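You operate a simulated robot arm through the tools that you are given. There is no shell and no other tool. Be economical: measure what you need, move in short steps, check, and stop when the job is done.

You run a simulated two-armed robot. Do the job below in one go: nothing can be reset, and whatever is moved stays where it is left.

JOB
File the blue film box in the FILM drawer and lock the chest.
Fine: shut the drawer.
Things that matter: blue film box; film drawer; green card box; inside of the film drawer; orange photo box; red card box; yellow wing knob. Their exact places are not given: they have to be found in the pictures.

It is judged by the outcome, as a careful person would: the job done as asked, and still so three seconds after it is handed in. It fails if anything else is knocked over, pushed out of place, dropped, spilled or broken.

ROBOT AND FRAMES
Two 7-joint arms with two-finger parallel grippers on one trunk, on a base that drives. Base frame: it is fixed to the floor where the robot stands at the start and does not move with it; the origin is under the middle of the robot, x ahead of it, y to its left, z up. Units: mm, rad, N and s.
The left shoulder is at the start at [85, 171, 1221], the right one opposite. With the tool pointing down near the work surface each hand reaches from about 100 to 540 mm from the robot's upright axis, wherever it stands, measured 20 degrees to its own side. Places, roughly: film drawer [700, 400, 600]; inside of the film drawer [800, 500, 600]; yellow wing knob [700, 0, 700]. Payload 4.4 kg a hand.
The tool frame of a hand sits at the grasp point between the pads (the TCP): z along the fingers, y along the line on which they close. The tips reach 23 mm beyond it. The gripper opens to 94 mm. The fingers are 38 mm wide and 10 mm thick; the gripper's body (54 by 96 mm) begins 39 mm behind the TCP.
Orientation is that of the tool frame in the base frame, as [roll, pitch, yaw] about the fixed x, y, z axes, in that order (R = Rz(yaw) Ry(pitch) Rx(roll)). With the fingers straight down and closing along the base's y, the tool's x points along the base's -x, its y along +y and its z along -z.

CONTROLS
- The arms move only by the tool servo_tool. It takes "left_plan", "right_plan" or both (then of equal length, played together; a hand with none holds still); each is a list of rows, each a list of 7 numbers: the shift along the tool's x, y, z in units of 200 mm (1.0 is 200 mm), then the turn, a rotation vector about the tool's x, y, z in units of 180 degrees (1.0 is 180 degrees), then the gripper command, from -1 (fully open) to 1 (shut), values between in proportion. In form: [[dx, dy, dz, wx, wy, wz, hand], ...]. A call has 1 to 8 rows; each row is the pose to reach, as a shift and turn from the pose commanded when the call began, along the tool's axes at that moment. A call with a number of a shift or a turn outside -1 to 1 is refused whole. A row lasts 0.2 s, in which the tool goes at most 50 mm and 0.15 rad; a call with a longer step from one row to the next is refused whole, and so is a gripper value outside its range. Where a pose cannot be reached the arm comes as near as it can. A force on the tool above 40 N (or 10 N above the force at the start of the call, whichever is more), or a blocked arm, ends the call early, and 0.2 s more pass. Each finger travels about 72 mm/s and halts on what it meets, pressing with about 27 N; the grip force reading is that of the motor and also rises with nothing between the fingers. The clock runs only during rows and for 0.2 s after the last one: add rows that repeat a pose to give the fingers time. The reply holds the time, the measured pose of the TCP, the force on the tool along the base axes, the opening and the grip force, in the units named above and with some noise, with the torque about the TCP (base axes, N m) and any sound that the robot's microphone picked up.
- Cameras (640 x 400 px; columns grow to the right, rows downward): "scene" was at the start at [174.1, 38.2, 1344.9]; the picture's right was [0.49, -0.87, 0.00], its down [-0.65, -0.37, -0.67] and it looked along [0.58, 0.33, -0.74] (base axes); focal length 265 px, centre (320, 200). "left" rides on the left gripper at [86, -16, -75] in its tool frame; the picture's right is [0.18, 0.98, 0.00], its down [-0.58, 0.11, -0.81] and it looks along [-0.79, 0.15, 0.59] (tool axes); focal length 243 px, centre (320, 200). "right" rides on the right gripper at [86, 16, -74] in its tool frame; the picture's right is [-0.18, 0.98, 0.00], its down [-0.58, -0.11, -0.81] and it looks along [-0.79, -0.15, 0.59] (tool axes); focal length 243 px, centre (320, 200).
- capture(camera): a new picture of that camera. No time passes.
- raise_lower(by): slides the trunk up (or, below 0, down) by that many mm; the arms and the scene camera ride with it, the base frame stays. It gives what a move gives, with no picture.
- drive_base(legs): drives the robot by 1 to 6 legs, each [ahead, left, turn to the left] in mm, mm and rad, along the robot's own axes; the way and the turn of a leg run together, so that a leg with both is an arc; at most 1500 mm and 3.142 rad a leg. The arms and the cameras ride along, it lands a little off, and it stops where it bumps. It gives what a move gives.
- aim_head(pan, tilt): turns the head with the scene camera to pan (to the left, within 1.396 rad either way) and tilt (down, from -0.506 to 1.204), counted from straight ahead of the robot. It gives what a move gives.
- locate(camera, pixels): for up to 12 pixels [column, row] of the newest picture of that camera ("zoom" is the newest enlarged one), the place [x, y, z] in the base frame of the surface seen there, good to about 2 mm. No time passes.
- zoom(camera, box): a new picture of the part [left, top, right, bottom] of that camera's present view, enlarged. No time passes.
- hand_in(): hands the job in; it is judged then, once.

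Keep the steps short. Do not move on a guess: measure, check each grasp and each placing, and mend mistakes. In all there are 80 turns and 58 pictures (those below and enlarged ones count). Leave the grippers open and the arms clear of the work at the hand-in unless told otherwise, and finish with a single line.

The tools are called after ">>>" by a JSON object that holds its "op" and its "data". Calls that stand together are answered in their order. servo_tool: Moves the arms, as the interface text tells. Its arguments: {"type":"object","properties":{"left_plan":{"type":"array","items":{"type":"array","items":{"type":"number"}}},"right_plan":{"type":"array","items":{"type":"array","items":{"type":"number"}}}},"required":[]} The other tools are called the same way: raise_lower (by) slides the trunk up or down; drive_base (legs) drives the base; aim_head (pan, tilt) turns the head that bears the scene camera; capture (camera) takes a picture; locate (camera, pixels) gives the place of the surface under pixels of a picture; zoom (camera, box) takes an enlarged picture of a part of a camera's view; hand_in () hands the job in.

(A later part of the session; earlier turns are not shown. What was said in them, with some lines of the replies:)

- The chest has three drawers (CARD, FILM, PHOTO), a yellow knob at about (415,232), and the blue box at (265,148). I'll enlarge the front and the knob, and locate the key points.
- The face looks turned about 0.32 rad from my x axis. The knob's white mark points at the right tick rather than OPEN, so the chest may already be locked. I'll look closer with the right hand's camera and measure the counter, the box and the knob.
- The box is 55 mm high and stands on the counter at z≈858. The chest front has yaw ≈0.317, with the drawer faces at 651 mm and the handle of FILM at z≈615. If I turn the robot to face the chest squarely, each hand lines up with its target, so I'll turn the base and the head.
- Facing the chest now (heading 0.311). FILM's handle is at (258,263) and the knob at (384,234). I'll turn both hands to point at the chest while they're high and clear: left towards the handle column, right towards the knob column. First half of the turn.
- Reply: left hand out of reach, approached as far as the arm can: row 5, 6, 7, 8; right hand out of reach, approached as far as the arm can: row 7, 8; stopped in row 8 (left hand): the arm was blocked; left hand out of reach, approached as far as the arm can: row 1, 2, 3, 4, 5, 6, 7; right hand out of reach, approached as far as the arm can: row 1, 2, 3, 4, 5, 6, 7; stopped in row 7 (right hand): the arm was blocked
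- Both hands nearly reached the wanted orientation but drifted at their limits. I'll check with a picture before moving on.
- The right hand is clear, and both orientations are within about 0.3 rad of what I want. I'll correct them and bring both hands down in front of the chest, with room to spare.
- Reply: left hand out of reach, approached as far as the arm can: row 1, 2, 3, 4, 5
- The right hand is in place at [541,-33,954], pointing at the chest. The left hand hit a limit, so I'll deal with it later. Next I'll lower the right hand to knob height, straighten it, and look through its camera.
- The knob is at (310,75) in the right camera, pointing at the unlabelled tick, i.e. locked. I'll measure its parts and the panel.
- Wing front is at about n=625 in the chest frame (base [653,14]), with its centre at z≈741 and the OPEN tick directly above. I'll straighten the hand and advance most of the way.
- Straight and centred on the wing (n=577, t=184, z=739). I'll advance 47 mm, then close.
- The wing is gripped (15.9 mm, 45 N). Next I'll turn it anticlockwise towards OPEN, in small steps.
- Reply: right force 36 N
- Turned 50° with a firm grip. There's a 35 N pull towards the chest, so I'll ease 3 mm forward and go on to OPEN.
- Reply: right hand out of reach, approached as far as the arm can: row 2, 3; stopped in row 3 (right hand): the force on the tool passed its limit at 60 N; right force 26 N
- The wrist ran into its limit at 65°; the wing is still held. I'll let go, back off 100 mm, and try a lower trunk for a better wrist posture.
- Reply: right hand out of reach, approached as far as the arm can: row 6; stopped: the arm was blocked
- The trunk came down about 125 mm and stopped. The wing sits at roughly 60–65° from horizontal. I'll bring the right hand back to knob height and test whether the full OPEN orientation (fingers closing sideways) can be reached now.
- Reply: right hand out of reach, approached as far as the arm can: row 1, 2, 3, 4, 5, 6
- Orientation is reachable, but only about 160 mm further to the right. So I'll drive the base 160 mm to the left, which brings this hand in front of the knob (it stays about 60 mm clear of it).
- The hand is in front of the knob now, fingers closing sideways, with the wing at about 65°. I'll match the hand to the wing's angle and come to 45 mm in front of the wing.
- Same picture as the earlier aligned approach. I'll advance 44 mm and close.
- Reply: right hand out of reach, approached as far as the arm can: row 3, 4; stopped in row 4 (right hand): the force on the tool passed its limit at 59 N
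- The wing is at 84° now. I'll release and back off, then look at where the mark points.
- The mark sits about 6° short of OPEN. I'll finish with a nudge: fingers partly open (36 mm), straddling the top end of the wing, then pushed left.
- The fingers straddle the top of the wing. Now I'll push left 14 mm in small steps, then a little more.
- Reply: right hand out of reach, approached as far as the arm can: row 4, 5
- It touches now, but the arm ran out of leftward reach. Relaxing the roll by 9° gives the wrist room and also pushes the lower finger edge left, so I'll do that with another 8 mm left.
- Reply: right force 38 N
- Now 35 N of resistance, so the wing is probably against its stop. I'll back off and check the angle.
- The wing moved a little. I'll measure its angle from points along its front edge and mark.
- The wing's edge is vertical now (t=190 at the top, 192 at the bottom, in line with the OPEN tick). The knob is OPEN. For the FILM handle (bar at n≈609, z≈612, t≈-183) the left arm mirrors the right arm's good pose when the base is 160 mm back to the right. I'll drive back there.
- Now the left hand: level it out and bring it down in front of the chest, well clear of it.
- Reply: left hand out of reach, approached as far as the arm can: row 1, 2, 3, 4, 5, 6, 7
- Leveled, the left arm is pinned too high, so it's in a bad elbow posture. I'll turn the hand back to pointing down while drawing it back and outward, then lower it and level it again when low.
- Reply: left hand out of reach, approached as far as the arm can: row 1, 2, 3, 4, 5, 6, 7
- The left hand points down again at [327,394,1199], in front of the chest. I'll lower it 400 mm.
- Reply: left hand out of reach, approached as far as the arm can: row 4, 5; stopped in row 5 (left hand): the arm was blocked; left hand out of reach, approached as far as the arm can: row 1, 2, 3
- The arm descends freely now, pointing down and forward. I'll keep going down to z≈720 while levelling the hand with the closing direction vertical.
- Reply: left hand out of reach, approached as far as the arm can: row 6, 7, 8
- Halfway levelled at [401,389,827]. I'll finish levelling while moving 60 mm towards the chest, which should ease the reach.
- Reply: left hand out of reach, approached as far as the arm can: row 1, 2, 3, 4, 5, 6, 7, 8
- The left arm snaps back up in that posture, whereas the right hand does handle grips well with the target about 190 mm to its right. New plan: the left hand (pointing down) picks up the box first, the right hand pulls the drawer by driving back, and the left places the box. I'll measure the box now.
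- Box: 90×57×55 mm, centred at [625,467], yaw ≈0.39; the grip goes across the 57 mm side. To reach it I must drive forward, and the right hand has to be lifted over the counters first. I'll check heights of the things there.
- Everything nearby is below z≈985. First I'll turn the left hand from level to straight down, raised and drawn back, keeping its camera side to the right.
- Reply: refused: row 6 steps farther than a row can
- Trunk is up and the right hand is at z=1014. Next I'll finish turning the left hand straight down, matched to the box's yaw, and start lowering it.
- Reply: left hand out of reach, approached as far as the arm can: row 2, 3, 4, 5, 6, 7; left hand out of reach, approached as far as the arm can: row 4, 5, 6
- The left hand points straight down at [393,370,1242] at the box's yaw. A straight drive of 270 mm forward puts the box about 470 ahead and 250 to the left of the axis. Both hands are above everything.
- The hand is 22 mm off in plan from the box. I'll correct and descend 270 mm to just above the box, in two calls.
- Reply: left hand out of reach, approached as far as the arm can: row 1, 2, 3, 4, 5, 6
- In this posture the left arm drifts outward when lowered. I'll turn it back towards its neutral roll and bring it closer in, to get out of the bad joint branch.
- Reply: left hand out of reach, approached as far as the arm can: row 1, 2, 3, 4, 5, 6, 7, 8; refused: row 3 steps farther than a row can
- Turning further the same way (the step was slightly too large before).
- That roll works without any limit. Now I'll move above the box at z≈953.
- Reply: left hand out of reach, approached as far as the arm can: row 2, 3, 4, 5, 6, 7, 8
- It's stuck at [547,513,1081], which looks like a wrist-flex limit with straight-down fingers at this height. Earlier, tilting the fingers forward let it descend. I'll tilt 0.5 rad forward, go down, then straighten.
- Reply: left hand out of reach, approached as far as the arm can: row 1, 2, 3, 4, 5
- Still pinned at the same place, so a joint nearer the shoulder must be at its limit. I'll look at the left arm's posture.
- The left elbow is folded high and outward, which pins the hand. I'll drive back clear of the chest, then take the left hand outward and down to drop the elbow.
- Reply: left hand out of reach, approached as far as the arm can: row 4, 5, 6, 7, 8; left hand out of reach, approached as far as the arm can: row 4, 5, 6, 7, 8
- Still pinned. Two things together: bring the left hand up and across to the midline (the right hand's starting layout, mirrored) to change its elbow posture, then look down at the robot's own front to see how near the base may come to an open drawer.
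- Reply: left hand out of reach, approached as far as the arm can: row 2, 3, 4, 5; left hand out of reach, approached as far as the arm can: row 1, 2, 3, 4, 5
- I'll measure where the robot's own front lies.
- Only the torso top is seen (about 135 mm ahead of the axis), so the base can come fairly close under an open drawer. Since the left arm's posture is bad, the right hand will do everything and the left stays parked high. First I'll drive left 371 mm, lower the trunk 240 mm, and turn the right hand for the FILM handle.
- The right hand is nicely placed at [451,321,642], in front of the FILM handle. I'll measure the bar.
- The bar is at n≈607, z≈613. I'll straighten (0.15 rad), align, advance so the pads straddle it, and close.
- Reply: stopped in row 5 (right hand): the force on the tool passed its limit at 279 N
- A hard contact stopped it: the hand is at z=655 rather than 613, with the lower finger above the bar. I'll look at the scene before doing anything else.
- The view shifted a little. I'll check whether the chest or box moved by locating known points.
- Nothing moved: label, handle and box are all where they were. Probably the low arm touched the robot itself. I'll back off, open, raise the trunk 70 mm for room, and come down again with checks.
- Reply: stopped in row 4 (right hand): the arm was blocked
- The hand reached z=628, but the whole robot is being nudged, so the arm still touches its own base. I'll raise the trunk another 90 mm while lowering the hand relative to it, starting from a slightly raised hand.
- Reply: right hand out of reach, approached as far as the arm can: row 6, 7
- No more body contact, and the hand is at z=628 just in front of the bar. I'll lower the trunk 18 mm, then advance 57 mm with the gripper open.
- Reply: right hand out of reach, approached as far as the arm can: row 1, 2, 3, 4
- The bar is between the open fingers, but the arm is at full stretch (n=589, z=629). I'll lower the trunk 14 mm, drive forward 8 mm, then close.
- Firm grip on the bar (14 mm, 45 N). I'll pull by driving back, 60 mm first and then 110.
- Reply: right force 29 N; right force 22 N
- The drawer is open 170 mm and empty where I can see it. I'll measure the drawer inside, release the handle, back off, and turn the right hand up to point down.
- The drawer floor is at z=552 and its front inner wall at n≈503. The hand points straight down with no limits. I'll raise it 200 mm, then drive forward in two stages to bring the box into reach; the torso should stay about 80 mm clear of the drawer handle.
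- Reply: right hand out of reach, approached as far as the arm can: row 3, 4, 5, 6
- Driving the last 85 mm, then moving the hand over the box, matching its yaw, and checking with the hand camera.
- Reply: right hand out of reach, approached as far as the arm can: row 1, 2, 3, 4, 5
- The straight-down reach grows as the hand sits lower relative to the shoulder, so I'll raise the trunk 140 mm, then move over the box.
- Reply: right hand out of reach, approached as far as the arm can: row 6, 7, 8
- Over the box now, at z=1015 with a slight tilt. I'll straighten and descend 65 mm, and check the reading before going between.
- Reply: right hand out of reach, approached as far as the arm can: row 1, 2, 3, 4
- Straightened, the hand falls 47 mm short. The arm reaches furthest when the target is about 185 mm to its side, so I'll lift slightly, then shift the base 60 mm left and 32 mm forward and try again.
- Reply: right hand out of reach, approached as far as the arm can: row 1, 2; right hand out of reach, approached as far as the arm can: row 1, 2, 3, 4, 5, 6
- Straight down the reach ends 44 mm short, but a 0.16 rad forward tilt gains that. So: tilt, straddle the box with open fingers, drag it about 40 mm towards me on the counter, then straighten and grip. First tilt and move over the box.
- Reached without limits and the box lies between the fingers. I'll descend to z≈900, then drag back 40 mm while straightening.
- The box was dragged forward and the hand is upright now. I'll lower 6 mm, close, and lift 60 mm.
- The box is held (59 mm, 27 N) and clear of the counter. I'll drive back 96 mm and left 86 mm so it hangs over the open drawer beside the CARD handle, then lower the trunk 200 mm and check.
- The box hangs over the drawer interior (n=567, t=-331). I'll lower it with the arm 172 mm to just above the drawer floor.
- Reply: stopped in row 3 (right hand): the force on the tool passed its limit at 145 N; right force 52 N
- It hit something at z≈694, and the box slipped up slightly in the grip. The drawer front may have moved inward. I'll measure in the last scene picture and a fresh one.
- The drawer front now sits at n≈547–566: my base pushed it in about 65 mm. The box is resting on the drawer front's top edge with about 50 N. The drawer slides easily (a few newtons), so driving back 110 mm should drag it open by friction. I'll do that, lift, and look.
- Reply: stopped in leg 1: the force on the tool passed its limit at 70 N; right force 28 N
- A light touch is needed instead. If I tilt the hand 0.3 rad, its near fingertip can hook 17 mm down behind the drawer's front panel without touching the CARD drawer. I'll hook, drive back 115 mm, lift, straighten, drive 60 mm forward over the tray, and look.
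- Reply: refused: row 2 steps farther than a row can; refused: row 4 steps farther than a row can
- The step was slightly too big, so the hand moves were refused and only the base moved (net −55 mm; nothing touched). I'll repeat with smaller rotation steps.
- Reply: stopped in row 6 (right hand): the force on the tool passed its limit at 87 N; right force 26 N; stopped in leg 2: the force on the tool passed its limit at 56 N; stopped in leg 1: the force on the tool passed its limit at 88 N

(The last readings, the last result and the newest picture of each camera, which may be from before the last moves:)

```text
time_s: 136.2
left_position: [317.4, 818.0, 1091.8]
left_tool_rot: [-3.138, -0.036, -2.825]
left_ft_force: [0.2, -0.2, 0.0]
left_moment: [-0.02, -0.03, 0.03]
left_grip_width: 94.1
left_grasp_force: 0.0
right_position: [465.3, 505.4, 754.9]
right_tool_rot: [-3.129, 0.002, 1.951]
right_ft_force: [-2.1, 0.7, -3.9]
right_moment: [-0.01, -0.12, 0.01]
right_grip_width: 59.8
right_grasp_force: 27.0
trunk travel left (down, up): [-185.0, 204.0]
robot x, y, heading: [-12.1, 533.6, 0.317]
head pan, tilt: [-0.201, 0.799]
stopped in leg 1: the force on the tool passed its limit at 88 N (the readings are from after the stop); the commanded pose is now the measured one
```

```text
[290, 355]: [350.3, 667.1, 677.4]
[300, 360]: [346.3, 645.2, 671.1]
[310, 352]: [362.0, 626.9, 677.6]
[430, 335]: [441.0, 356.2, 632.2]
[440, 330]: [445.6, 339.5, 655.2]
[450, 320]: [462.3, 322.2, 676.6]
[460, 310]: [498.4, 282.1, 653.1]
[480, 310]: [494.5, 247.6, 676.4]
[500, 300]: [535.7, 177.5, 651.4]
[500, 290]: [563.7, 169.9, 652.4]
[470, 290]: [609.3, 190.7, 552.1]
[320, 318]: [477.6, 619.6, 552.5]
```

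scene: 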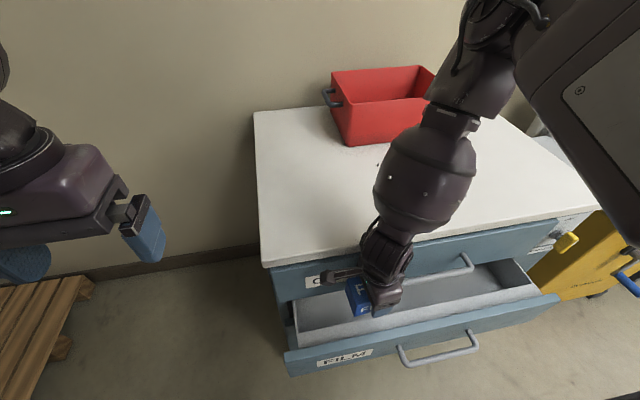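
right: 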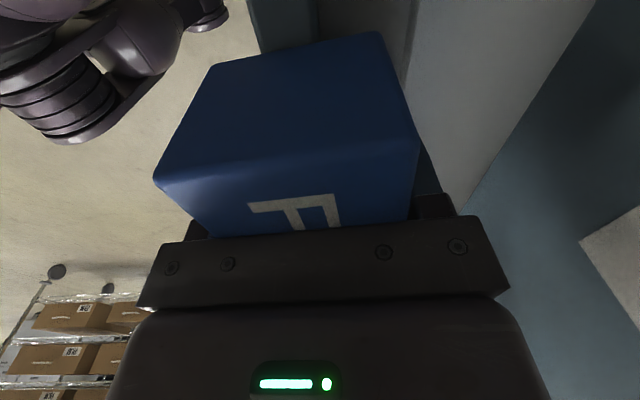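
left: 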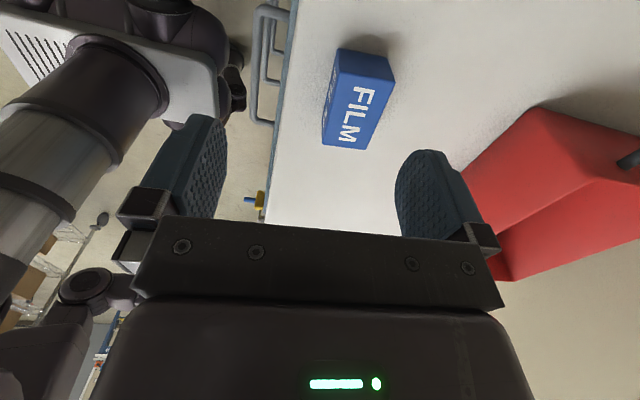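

The drawer came out about 25 mm more; its front panel's inner face is at n≈546. The hand at n=599 can hook straight down behind it. Chain: lower to z≈688 behind the panel, pull back in short legs (about 110 mm), lift 30, drive 60 forward, lower to the floor. I won't release yet.

>>> {"op": "servo_tool", "data": {"right_plan": [[0, -0.022, 0, 0, 0, 0, 1], [0, -0.022, 0.1, 0, 0, 0, 1], [0, -0.022, 0.22, 0, 0, 0, 1], [0, -0.022, 0.335, 0, 0, 0, 1], [0, -0.022, 0.335, 0, 0, 0, 1]]}}

>>> {"op": "drive_base", "data": {"legs": [[-22, 0, 0]]}}

>>> {"op": "drive_base", "data": {"legs": [[-22, 0, 0]]}}

>>> {"op": "drive_base", "data": {"legs": [[-22, 0, 0]]}}

>>> {"op": "drive_base", "data": {"legs": [[-22, 0, 0]]}}

>>> {"op": "drive_base", "data": {"legs": [[-22, 0, 0]]}}

>>> {"op": "servo_tool", "data": {"right_plan": [[0, 0, -0.1, 0, 0, 0, 1], [0, 0, -0.2, 0, 0, 0, 1], [0, 0, -0.2, 0, 0, 0, 1]]}}

>>> {"op": "drive_base", "data": {"legs": [[60, 0, 0]]}}

>>> {"op": "servo_tool", "data": {"right_plan": [[0, 0, 0.12, 0, 0, 0, 1], [0, 0, 0.24, 0, 0, 0, 1], [0, 0, 0.36, 0, 0, 0, 1], [0, 0, 0.48, 0, 0, 0, 1], [0, 0, 0.6, 0, 0, 0, 1], [0, 0, 0.7, 0, 0, 0, 1], [0, 0, 0.74, 0, 0, 0, 1], [0, 0, 0.74, 0, 0, 0, 1]]}}

```text
time_s: 137.4
left_position: [315.9, 818.2, 1090.2]
left_tool_rot: [-3.137, -0.034, -2.824]
left_ft_force: [-0.5, 0.4, -0.7]
left_moment: [0.0, -0.01, 0.0]
left_grip_width: 93.9
left_grasp_force: 0.0
right_position: [460.0, 502.7, 688.3]
right_tool_rot: [-3.132, 0.001, 1.951]
right_ft_force: [-0.6, -0.1, -2.5]
right_moment: [-0.03, -0.03, 0.03]
right_grip_width: 59.9
right_grasp_force: 27.0
trunk travel left (down, up): [-185.0, 204.0]
robot x, y, heading: [-10.3, 531.5, 0.314]
head pan, tilt: [-0.201, 0.799]
```

```text
time_s: 138.2
left_position: [296.6, 812.8, 1090.5]
left_tool_rot: [-3.139, -0.034, -2.826]
left_ft_force: [0.5, 0.1, -0.5]
left_moment: [0.0, -0.03, 0.0]
left_grip_width: 93.8
left_grasp_force: 0.0
right_position: [438.7, 496.2, 688.7]
right_tool_rot: [-3.132, 0.0, 1.953]
right_ft_force: [-0.2, -0.9, -3.0]
right_moment: [-0.02, 0.01, -0.03]
right_grip_width: 59.7
right_grasp_force: 27.3
trunk travel left (down, up): [-185.0, 204.0]
robot x, y, heading: [-32.8, 530.5, 0.316]
head pan, tilt: [-0.201, 0.799]
```

```text
time_s: 139.0
left_position: [275.5, 804.6, 1090.9]
left_tool_rot: [-3.14, -0.034, -2.823]
left_ft_force: [-0.7, 0.0, 0.7]
left_moment: [0.0, 0.02, -0.05]
left_grip_width: 93.9
left_grasp_force: 0.1
right_position: [419.4, 490.8, 688.9]
right_tool_rot: [-3.129, 0.002, 1.952]
right_ft_force: [-0.9, 0.3, -2.4]
right_moment: [-0.02, -0.01, 0.01]
right_grip_width: 59.8
right_grasp_force: 26.8
trunk travel left (down, up): [-185.0, 204.0]
robot x, y, heading: [-53.8, 521.9, 0.318]
head pan, tilt: [-0.201, 0.799]
```

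```text
time_s: 139.8
left_position: [253.6, 797.6, 1091.1]
left_tool_rot: [-3.14, -0.035, -2.826]
left_ft_force: [-0.4, -1.0, 0.6]
left_moment: [0.01, 0.0, 0.0]
left_grip_width: 93.9
left_grasp_force: 0.1
right_position: [396.8, 481.9, 687.9]
right_tool_rot: [-3.129, 0.002, 1.952]
right_ft_force: [0.3, -0.2, -2.8]
right_moment: [0.02, -0.02, -0.01]
right_grip_width: 59.7
right_grasp_force: 27.2
trunk travel left (down, up): [-185.0, 204.0]
robot x, y, heading: [-74.9, 513.5, 0.318]
head pan, tilt: [-0.201, 0.799]
```

```text
time_s: 140.6
left_position: [233.6, 790.6, 1090.7]
left_tool_rot: [-3.141, -0.036, -2.825]
left_ft_force: [-0.3, -0.4, 0.4]
left_moment: [0.03, 0.01, 0.01]
left_grip_width: 93.8
left_grasp_force: 0.2
right_position: [377.6, 475.7, 687.9]
right_tool_rot: [-3.129, 0.001, 1.95]
right_ft_force: [0.0, -0.5, -2.2]
right_moment: [-0.03, -0.01, -0.02]
right_grip_width: 59.9
right_grasp_force: 27.0
trunk travel left (down, up): [-185.0, 204.0]
robot x, y, heading: [-94.3, 505.7, 0.318]
head pan, tilt: [-0.201, 0.799]
```

```text
time_s: 141.4
left_position: [214.7, 784.6, 1090.4]
left_tool_rot: [-3.141, -0.035, -2.826]
left_ft_force: [0.3, 0.7, -0.9]
left_moment: [0.01, 0.01, 0.0]
left_grip_width: 93.8
left_grasp_force: 0.0
right_position: [356.6, 468.3, 687.4]
right_tool_rot: [-3.131, 0.002, 1.948]
right_ft_force: [-0.4, 0.5, -2.8]
right_moment: [-0.03, 0.03, 0.02]
right_grip_width: 59.8
right_grasp_force: 26.4
trunk travel left (down, up): [-185.0, 204.0]
robot x, y, heading: [-117.6, 501.6, 0.312]
head pan, tilt: [-0.201, 0.799]
```

```text
time_s: 142.2
left_position: [215.3, 783.4, 1089.4]
left_tool_rot: [-3.14, -0.036, -2.828]
left_ft_force: [-1.5, 0.0, 0.8]
left_moment: [0.0, 0.0, 0.02]
left_grip_width: 93.9
left_grasp_force: 0.1
right_position: [356.2, 470.4, 727.2]
right_tool_rot: [-3.129, -0.001, 1.95]
right_ft_force: [0.7, -0.5, -2.3]
right_moment: [0.01, 0.0, 0.01]
right_grip_width: 59.7
right_grasp_force: 27.0
trunk travel left (down, up): [-185.0, 204.0]
robot x, y, heading: [-114.0, 502.1, 0.315]
head pan, tilt: [-0.201, 0.799]
```

```text
time_s: 143.2
left_position: [273.2, 802.9, 1090.5]
left_tool_rot: [-3.139, -0.038, -2.829]
left_ft_force: [1.1, 0.2, 0.7]
left_moment: [-0.03, -0.02, -0.04]
left_grip_width: 93.8
left_grasp_force: 0.0
right_position: [413.7, 488.3, 728.4]
right_tool_rot: [-3.13, 0.0, 1.951]
right_ft_force: [0.2, 0.3, -2.6]
right_moment: [-0.06, 0.01, -0.01]
right_grip_width: 60.1
right_grasp_force: 26.8
trunk travel left (down, up): [-185.0, 204.0]
robot x, y, heading: [-62.5, 520.6, 0.313]
head pan, tilt: [-0.201, 0.799]
```

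```text
time_s: 145.0
left_position: [271.3, 801.9, 1090.3]
left_tool_rot: [-3.14, -0.034, -2.828]
left_ft_force: [-0.6, 0.0, 0.5]
left_moment: [0.03, 0.0, 0.01]
left_grip_width: 93.9
left_grasp_force: 0.1
right_position: [414.9, 485.3, 578.9]
right_tool_rot: [-3.129, 0.001, 1.95]
right_ft_force: [0.2, 0.2, -0.9]
right_moment: [-0.01, -0.01, -0.02]
right_grip_width: 59.8
right_grasp_force: 27.0
trunk travel left (down, up): [-185.0, 204.0]
robot x, y, heading: [-64.3, 521.5, 0.317]
head pan, tilt: [-0.201, 0.799]
```

The box is down on the tray floor inside the drawer (z=579, weight reading nearly gone). Chain: open slightly, rise straight out, back away 230 mm, level the hand with fingers shut, lower to z≈655 left of the handle, and push the drawer front shut by driving forward.

>>> {"op": "servo_tool", "data": {"right_plan": [[0, 0, 0, 0, 0, 0, 0], [0, 0, 0, 0, 0, 0, -0.5], [0, 0, 0, 0, 0, 0, -0.5], [0, 0, -0.2, 0, 0, 0, -0.5], [0, 0, -0.4, 0, 0, 0, -0.5], [0, 0, -0.6, 0, 0, 0, -0.5], [0, 0, -0.8, 0, 0, 0, -0.5], [0, 0, -1, 0, 0, 0, -0.5]]}}

>>> {"op": "drive_base", "data": {"legs": [[-230, 0, 0]]}}

>>> {"op": "servo_tool", "data": {"right_plan": [[0, 0.04, 0, -0.045, 0, 0, 0], [0, 0.08, 0, -0.09, 0, 0, 0.5], [0, 0.12, 0, -0.135, 0, 0, 1], [0, 0.16, 0, -0.18, 0, 0, 1], [0, 0.2, 0, -0.225, 0, 0, 1], [0, 0.24, 0, -0.27, 0, 0, 1], [0, 0.27, 0, -0.315, 0, 0, 1], [0, 0.3, 0, -0.36, 0, 0, 1]]}}

>>> {"op": "servo_tool", "data": {"right_plan": [[0, 0, 0, -0.035, 0, 0, 1], [0, 0, 0, -0.07, 0, 0, 1], [0, 0, 0, -0.105, 0, 0, 1], [0, 0, 0, -0.14, 0, 0, 1], [0, 0, 0, -0.14, 0, 0, 1]]}}

>>> {"op": "servo_tool", "data": {"right_plan": [[0, -0.15, 0, 0, 0, 0, 1], [0, -0.3, 0, 0, 0, 0, 1], [0, -0.45, 0, 0, 0, 0, 1], [0, -0.62, 0, 0, 0, 0, 1], [0, -0.62, 0, 0, 0, 0, 1]]}}

>>> {"op": "capture", "data": {"camera": "scene"}}

```text
time_s: 146.8
left_position: [271.3, 802.4, 1092.2]
left_tool_rot: [-3.138, -0.033, -2.827]
left_ft_force: [-0.3, -0.1, -0.2]
left_moment: [-0.01, -0.03, 0.01]
left_grip_width: 94.0
left_grasp_force: 0.0
right_position: [413.6, 488.7, 775.8]
right_tool_rot: [-3.13, 0.001, 1.951]
right_ft_force: [0.1, 0.8, -1.4]
right_moment: [-0.02, 0.0, 0.02]
right_grip_width: 70.7
right_grasp_force: 0.1
trunk travel left (down, up): [-185.0, 204.0]
robot x, y, heading: [-53.5, 523.9, 0.315]
head pan, tilt: [-0.201, 0.799]
```

```text
time_s: 148.5
left_position: [55.8, 730.8, 1091.4]
left_tool_rot: [-3.14, -0.035, -2.83]
left_ft_force: [-0.2, 0.2, -0.1]
left_moment: [0.04, 0.01, -0.02]
left_grip_width: 93.7
left_grasp_force: 0.0
right_position: [198.2, 418.6, 776.1]
right_tool_rot: [-3.13, 0.002, 1.948]
right_ft_force: [0.2, 0.1, -0.3]
right_moment: [-0.01, 0.0, 0.03]
right_grip_width: 70.4
right_grasp_force: 0.1
trunk travel left (down, up): [-185.0, 204.0]
robot x, y, heading: [-271.4, 449.1, 0.316]
head pan, tilt: [-0.201, 0.799]
```

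```text
time_s: 150.3
left_position: [57.6, 732.3, 1092.2]
left_tool_rot: [-3.141, -0.035, -2.828]
left_ft_force: [0.3, 0.1, 0.4]
left_moment: [0.01, 0.02, 0.01]
left_grip_width: 94.3
left_grasp_force: 0.0
right_position: [255.8, 440.7, 775.1]
right_tool_rot: [2.022, 0.002, 1.948]
right_ft_force: [0.3, -0.1, -0.1]
right_moment: [0.02, -0.02, 0.0]
right_grip_width: 0.0
right_grasp_force: 27.1
trunk travel left (down, up): [-185.0, 204.0]
robot x, y, heading: [-275.9, 450.8, 0.316]
head pan, tilt: [-0.201, 0.799]
```

```text
time_s: 151.5
left_position: [55.0, 731.8, 1092.0]
left_tool_rot: [-3.139, -0.036, -2.829]
left_ft_force: [0.7, 0.2, 0.1]
left_moment: [-0.01, -0.01, 0.04]
left_grip_width: 94.0
left_grasp_force: 0.1
right_position: [254.2, 442.3, 776.3]
right_tool_rot: [1.582, 0.002, 1.947]
right_ft_force: [0.3, 0.5, 0.3]
right_moment: [-0.01, -0.03, 0.01]
right_grip_width: 0.0
right_grasp_force: 27.3
trunk travel left (down, up): [-185.0, 204.0]
robot x, y, heading: [-273.7, 449.2, 0.321]
head pan, tilt: [-0.201, 0.799]
```

```text
time_s: 152.7
left_position: [57.7, 730.5, 1090.6]
left_tool_rot: [-3.141, -0.035, -2.83]
left_ft_force: [0.3, 0.2, -0.6]
left_moment: [-0.01, 0.03, 0.05]
left_grip_width: 94.0
left_grasp_force: 0.0
right_position: [250.8, 442.0, 651.1]
right_tool_rot: [1.581, 0.003, 1.948]
right_ft_force: [0.6, -1.0, -0.1]
right_moment: [0.01, -0.02, -0.02]
right_grip_width: 0.3
right_grasp_force: 27.5
trunk travel left (down, up): [-185.0, 204.0]
robot x, y, heading: [-272.9, 447.2, 0.317]
head pan, tilt: [-0.201, 0.799]
```

```text
1 pictures are left
```

scene: 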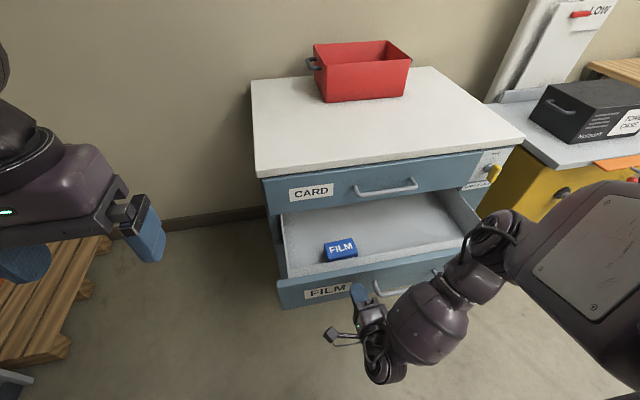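

The box lies flat in the FILM drawer. Next I'll push the drawer shut with the closed fingertips (n must go from 376 to about 628, short legs with the force stop as guard), then back off 90 mm.

>>> {"op": "drive_base", "data": {"legs": [[45, 0, 0]]}}

>>> {"op": "drive_base", "data": {"legs": [[100, 0, 0]]}}

>>> {"op": "drive_base", "data": {"legs": [[75, 0, 0]]}}

>>> {"op": "drive_base", "data": {"legs": [[25, 0, 0]]}}

>>> {"op": "drive_base", "data": {"legs": [[20, 0, 0]]}}

>>> {"op": "drive_base", "data": {"legs": [[15, 0, 0]]}}

```text
time_s: 153.6
left_position: [100.6, 745.8, 1089.4]
left_tool_rot: [3.142, -0.036, -2.831]
left_ft_force: [0.8, -0.4, -0.2]
left_moment: [-0.02, 0.01, -0.01]
left_grip_width: 94.0
left_grasp_force: 0.1
right_position: [293.9, 455.0, 650.4]
right_tool_rot: [1.586, 0.002, 1.948]
right_ft_force: [0.6, 0.4, -1.2]
right_moment: [0.0, -0.02, -0.04]
right_grip_width: 0.1
right_grasp_force: 27.0
trunk travel left (down, up): [-185.0, 204.0]
robot x, y, heading: [-232.9, 465.7, 0.312]
head pan, tilt: [-0.201, 0.799]
```

```text
time_s: 154.8
left_position: [195.3, 776.2, 1090.0]
left_tool_rot: [-3.14, -0.035, -2.828]
left_ft_force: [0.9, 0.0, 0.2]
left_moment: [-0.02, 0.04, -0.02]
left_grip_width: 93.8
left_grasp_force: 0.1
right_position: [388.2, 485.8, 650.6]
right_tool_rot: [1.583, 0.003, 1.948]
right_ft_force: [-0.1, -0.1, -0.7]
right_moment: [-0.04, -0.02, 0.03]
right_grip_width: 0.0
right_grasp_force: 26.7
trunk travel left (down, up): [-185.0, 204.0]
robot x, y, heading: [-134.3, 495.9, 0.312]
head pan, tilt: [-0.201, 0.799]
```

```text
time_s: 155.8
left_position: [265.1, 799.5, 1089.8]
left_tool_rot: [-3.141, -0.035, -2.828]
left_ft_force: [1.2, 1.0, -0.5]
left_moment: [0.0, 0.0, 0.0]
left_grip_width: 93.8
left_grasp_force: 0.0
right_position: [460.5, 508.3, 650.7]
right_tool_rot: [1.586, 0.002, 1.947]
right_ft_force: [0.4, -0.2, 0.0]
right_moment: [-0.03, 0.05, -0.05]
right_grip_width: 0.0
right_grasp_force: 27.1
trunk travel left (down, up): [-185.0, 204.0]
robot x, y, heading: [-64.0, 518.8, 0.316]
head pan, tilt: [-0.201, 0.799]
```

```text
time_s: 156.6
left_position: [288.0, 807.2, 1091.2]
left_tool_rot: [-3.14, -0.034, -2.826]
left_ft_force: [-0.4, -0.3, -0.9]
left_moment: [-0.02, 0.02, 0.01]
left_grip_width: 93.9
left_grasp_force: 0.0
right_position: [482.4, 516.1, 651.7]
right_tool_rot: [1.586, 0.002, 1.95]
right_ft_force: [0.6, 0.0, -1.0]
right_moment: [0.03, -0.06, -0.01]
right_grip_width: 0.1
right_grasp_force: 27.2
trunk travel left (down, up): [-185.0, 204.0]
robot x, y, heading: [-42.7, 523.7, 0.315]
head pan, tilt: [-0.201, 0.799]
```

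```text
time_s: 157.4
left_position: [299.0, 809.7, 1090.7]
left_tool_rot: [-3.139, -0.034, -2.83]
left_ft_force: [0.1, 0.8, 0.7]
left_moment: [-0.01, 0.01, 0.02]
left_grip_width: 94.0
left_grasp_force: 0.0
right_position: [488.0, 518.7, 650.8]
right_tool_rot: [1.586, 0.001, 1.952]
right_ft_force: [-5.0, -1.3, 2.6]
right_moment: [-0.08, -0.14, -0.05]
right_grip_width: 0.0
right_grasp_force: 27.0
trunk travel left (down, up): [-185.0, 204.0]
robot x, y, heading: [-33.3, 530.5, 0.32]
head pan, tilt: [-0.201, 0.799]
stopped in leg 1: the force on the tool passed its limit at 65 N (the readings are from after the stop); the commanded pose is now the measured one
```

```text
time_s: 158.2
left_position: [305.8, 811.9, 1091.3]
left_tool_rot: [-3.138, -0.035, -2.83]
left_ft_force: [-0.7, 1.3, -0.5]
left_moment: [-0.01, -0.03, 0.02]
left_grip_width: 93.9
left_grasp_force: 0.0
right_position: [488.2, 519.0, 647.7]
right_tool_rot: [1.594, -0.004, 1.954]
right_ft_force: [-6.3, -1.4, 4.3]
right_moment: [-0.03, -0.19, -0.08]
right_grip_width: 0.0
right_grasp_force: 26.8
trunk travel left (down, up): [-185.0, 204.0]
robot x, y, heading: [-26.3, 529.8, 0.318]
head pan, tilt: [-0.201, 0.799]
stopped in leg 1: the force on the tool passed its limit at 61 N (the readings are from after the stop); the commanded pose is now the measured one
```

The drawer is shut: fingertips stopped on the front at n≈648 with a solid 60 N stop. Next, back off 95 mm, drive 500 mm right to the knob, raise the hand to z≈762 and straighten its yaw.

>>> {"op": "drive_base", "data": {"legs": [[-95, 0, 0], [0, -500, 0]]}}

>>> {"op": "servo_tool", "data": {"right_plan": [[0, 0.14, 0, -0.003, -0.005, 0, 1], [0, 0.28, 0, -0.006, -0.01, 0, 1], [0, 0.43, 0, -0.008, -0.015, 0, 1], [0, 0.575, 0, -0.008, -0.02, 0, 1], [0, 0.575, 0, -0.008, -0.02, 0, 1]]}}

```text
time_s: 163.7
left_position: [363.6, 332.3, 1091.0]
left_tool_rot: [-3.14, -0.036, -2.822]
left_ft_force: [0.1, 0.0, -0.5]
left_moment: [-0.02, -0.02, 0.01]
left_grip_width: 94.0
left_grasp_force: 0.0
right_position: [548.8, 41.3, 648.2]
right_tool_rot: [1.595, -0.001, 1.961]
right_ft_force: [-0.5, 0.3, -0.1]
right_moment: [-0.01, 0.0, 0.03]
right_grip_width: 0.0
right_grasp_force: 26.9
trunk travel left (down, up): [-185.0, 204.0]
robot x, y, heading: [38.5, 46.2, 0.324]
head pan, tilt: [-0.201, 0.799]
```

```text
time_s: 164.9
left_position: [363.3, 331.6, 1090.2]
left_tool_rot: [-3.141, -0.034, -2.821]
left_ft_force: [0.7, -0.7, -0.3]
left_moment: [0.0, 0.01, -0.02]
left_grip_width: 94.1
left_grasp_force: 0.1
right_position: [553.8, 42.6, 764.8]
right_tool_rot: [1.57, -0.002, 1.899]
right_ft_force: [-0.2, 0.2, -0.3]
right_moment: [0.0, 0.02, 0.0]
right_grip_width: 0.1
right_grasp_force: 26.8
trunk travel left (down, up): [-185.0, 204.0]
robot x, y, heading: [37.4, 48.5, 0.326]
head pan, tilt: [-0.201, 0.799]
```

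Hand at n=540, t=132, z=765, level with fingers shut. To lock, I'll enter left of the wing's top end, push right, then press down so the wing swings clockwise to horizontal; then back off and look.

>>> {"op": "servo_tool", "data": {"right_plan": [[-0.06, -0.005, 0.1, 0, 0, 0, 1], [-0.127, -0.01, 0.2, 0, 0, 0, 1], [-0.127, -0.01, 0.31, 0, 0, 0, 1], [-0.127, -0.01, 0.41, 0, 0, 0, 1], [-0.127, -0.01, 0.41, 0, 0, 0, 1]]}}

>>> {"op": "servo_tool", "data": {"right_plan": [[-0.03, 0, 0, 0, 0, 0, 1], [-0.06, 0, 0, 0, 0, 0, 1], [-0.09, 0, 0, 0, 0, 0, 1], [-0.12, -0.005, 0, 0, 0, 0, 1], [-0.15, -0.01, 0, 0, 0, 0, 1], [-0.19, -0.015, 0, 0, 0, 0, 1], [-0.19, -0.015, 0, 0, 0, 0, 1]]}}

>>> {"op": "servo_tool", "data": {"right_plan": [[-0.02, -0.01, 0, 0, 0, 0, 1], [-0.04, -0.02, 0, 0, 0, 0, 1], [-0.05, -0.03, 0, 0, 0, 0, 1], [-0.05, -0.03, 0, 0, 0, 0, 1]]}}

>>> {"op": "servo_tool", "data": {"right_plan": [[0, 0.03, 0, 0, 0, 0, 1], [0, 0.05, -0.15, 0, 0, 0, 1], [0, 0.05, -0.3, 0, 0, 0, 0.5], [0, 0.05, -0.45, 0, 0, 0, 0], [0, 0.05, -0.45, 0, 0, 0, 0]]}}

>>> {"op": "zoom", "data": {"camera": "right", "box": [200, 0, 460, 162]}}

```text
time_s: 166.1
left_position: [363.4, 334.4, 1090.9]
left_tool_rot: [-3.14, -0.035, -2.82]
left_ft_force: [0.5, -0.3, 0.4]
left_moment: [-0.01, -0.01, -0.07]
left_grip_width: 94.0
left_grasp_force: 0.0
right_position: [637.8, 42.4, 760.8]
right_tool_rot: [1.567, -0.003, 1.902]
right_ft_force: [-0.2, -1.3, -0.2]
right_moment: [0.0, 0.01, -0.01]
right_grip_width: 0.0
right_grasp_force: 26.9
trunk travel left (down, up): [-185.0, 204.0]
robot x, y, heading: [37.2, 46.6, 0.325]
head pan, tilt: [-0.201, 0.799]
```

```text
time_s: 167.7
left_position: [362.8, 334.4, 1091.6]
left_tool_rot: [-3.139, -0.034, -2.821]
left_ft_force: [0.0, -0.5, 0.5]
left_moment: [0.07, 0.0, 0.02]
left_grip_width: 94.2
left_grasp_force: 0.0
right_position: [650.0, 8.1, 757.9]
right_tool_rot: [1.567, 0.0, 1.899]
right_ft_force: [0.9, -0.6, -0.2]
right_moment: [0.02, -0.01, -0.03]
right_grip_width: 0.2
right_grasp_force: 27.0
trunk travel left (down, up): [-185.0, 204.0]
robot x, y, heading: [36.8, 45.7, 0.327]
head pan, tilt: [-0.201, 0.799]
```

```text
time_s: 168.7
left_position: [360.3, 333.6, 1091.4]
left_tool_rot: [-3.138, -0.034, -2.822]
left_ft_force: [0.3, 0.5, 0.5]
left_moment: [0.02, -0.01, -0.03]
left_grip_width: 94.2
left_grasp_force: 0.1
right_position: [651.5, 3.5, 758.0]
right_tool_rot: [1.563, -0.003, 1.902]
right_ft_force: [-3.0, 15.8, 20.6]
right_moment: [0.11, -0.04, 0.07]
right_grip_width: 0.0
right_grasp_force: 26.7
trunk travel left (down, up): [-185.0, 204.0]
robot x, y, heading: [37.6, 46.8, 0.321]
head pan, tilt: [-0.201, 0.799]
```

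```text
time_s: 169.9
left_position: [363.9, 333.8, 1090.8]
left_tool_rot: [-3.14, -0.035, -2.819]
left_ft_force: [0.4, 0.2, -0.1]
left_moment: [-0.02, 0.0, -0.02]
left_grip_width: 94.0
left_grasp_force: 0.3
right_position: [564.9, -29.2, 761.2]
right_tool_rot: [1.569, -0.002, 1.899]
right_ft_force: [-0.4, 0.1, -0.2]
right_moment: [-0.01, 0.02, -0.01]
right_grip_width: 46.9
right_grasp_force: 0.1
trunk travel left (down, up): [-185.0, 204.0]
robot x, y, heading: [38.0, 48.4, 0.326]
head pan, tilt: [-0.201, 0.799]
```

```text
2.46 times, centred on (330, 81) of right
5 turns are left
```

zoom: 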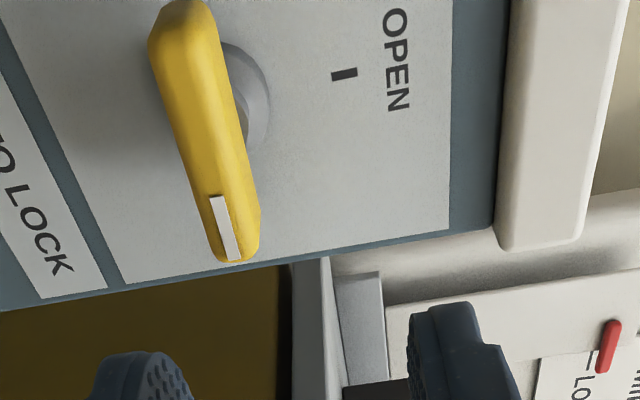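

The wing now points at the lock tick and pushed back with 26 N at the end. Five turns remain, so I'll measure its angle exactly.

>>> {"op": "locate", "data": {"camera": "zoom", "pixels": [[180, 40], [195, 90], [208, 140], [220, 190], [232, 240], [168, 25], [245, 245], [225, 230], [345, 73]]}}

```text
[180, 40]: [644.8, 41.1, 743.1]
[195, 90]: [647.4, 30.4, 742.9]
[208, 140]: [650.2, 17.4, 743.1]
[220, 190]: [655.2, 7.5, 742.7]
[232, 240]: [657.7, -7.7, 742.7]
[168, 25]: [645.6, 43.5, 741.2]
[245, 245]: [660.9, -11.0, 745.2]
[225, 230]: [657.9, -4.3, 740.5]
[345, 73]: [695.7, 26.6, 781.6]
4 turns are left
```

The wing's edge is level (z=743 along its whole length), exactly as in the original locked position. I'll open the right gripper and back away from the chest.

>>> {"op": "servo_tool", "data": {"right_plan": [[0, 0, -0.1, 0, 0, 0, -0.5], [0, 0, -0.2, 0, 0, 0, -1], [0, 0, -0.2, 0, 0, 0, -1], [0, 0, -0.2, 0, 0, 0, -1]]}}

>>> {"op": "drive_base", "data": {"legs": [[-120, 0, 0]]}}

```text
time_s: 170.9
left_position: [362.5, 332.4, 1091.7]
left_tool_rot: [-3.139, -0.033, -2.82]
left_ft_force: [-0.8, -0.3, 0.1]
left_moment: [-0.01, 0.01, 0.05]
left_grip_width: 94.3
left_grasp_force: 0.1
right_position: [531.0, -44.5, 761.5]
right_tool_rot: [1.569, -0.001, 1.898]
right_ft_force: [1.0, -0.2, 0.5]
right_moment: [0.0, 0.01, 0.01]
right_grip_width: 94.0
right_grasp_force: 0.1
trunk travel left (down, up): [-185.0, 204.0]
robot x, y, heading: [33.0, 52.5, 0.325]
head pan, tilt: [-0.201, 0.799]
```

```text
time_s: 172.1
left_position: [249.4, 295.7, 1091.5]
left_tool_rot: [-3.14, -0.033, -2.822]
left_ft_force: [0.4, -0.6, -0.4]
left_moment: [0.01, -0.02, 0.03]
left_grip_width: 94.0
left_grasp_force: 0.1
right_position: [416.3, -82.3, 761.4]
right_tool_rot: [1.568, 0.0, 1.897]
right_ft_force: [-0.3, 0.6, 1.1]
right_moment: [-0.01, -0.02, 0.0]
right_grip_width: 93.8
right_grasp_force: 0.1
trunk travel left (down, up): [-185.0, 204.0]
robot x, y, heading: [-77.7, 9.7, 0.321]
head pan, tilt: [-0.201, 0.799]
3 turns are left
```

The box is in the FILM drawer, the drawer is shut, the knob is at lock, and both grippers are open and clear. Handing in.

>>> {"op": "hand_in", "data": {}}

```text
The job is handed in.
```

The blue film box is in the FILM drawer, the drawer is pushed shut and the knob is back at its lock mark; with no pictures left, I judged the drawer shut by the solid stop when pushing it and did not try it after locking.
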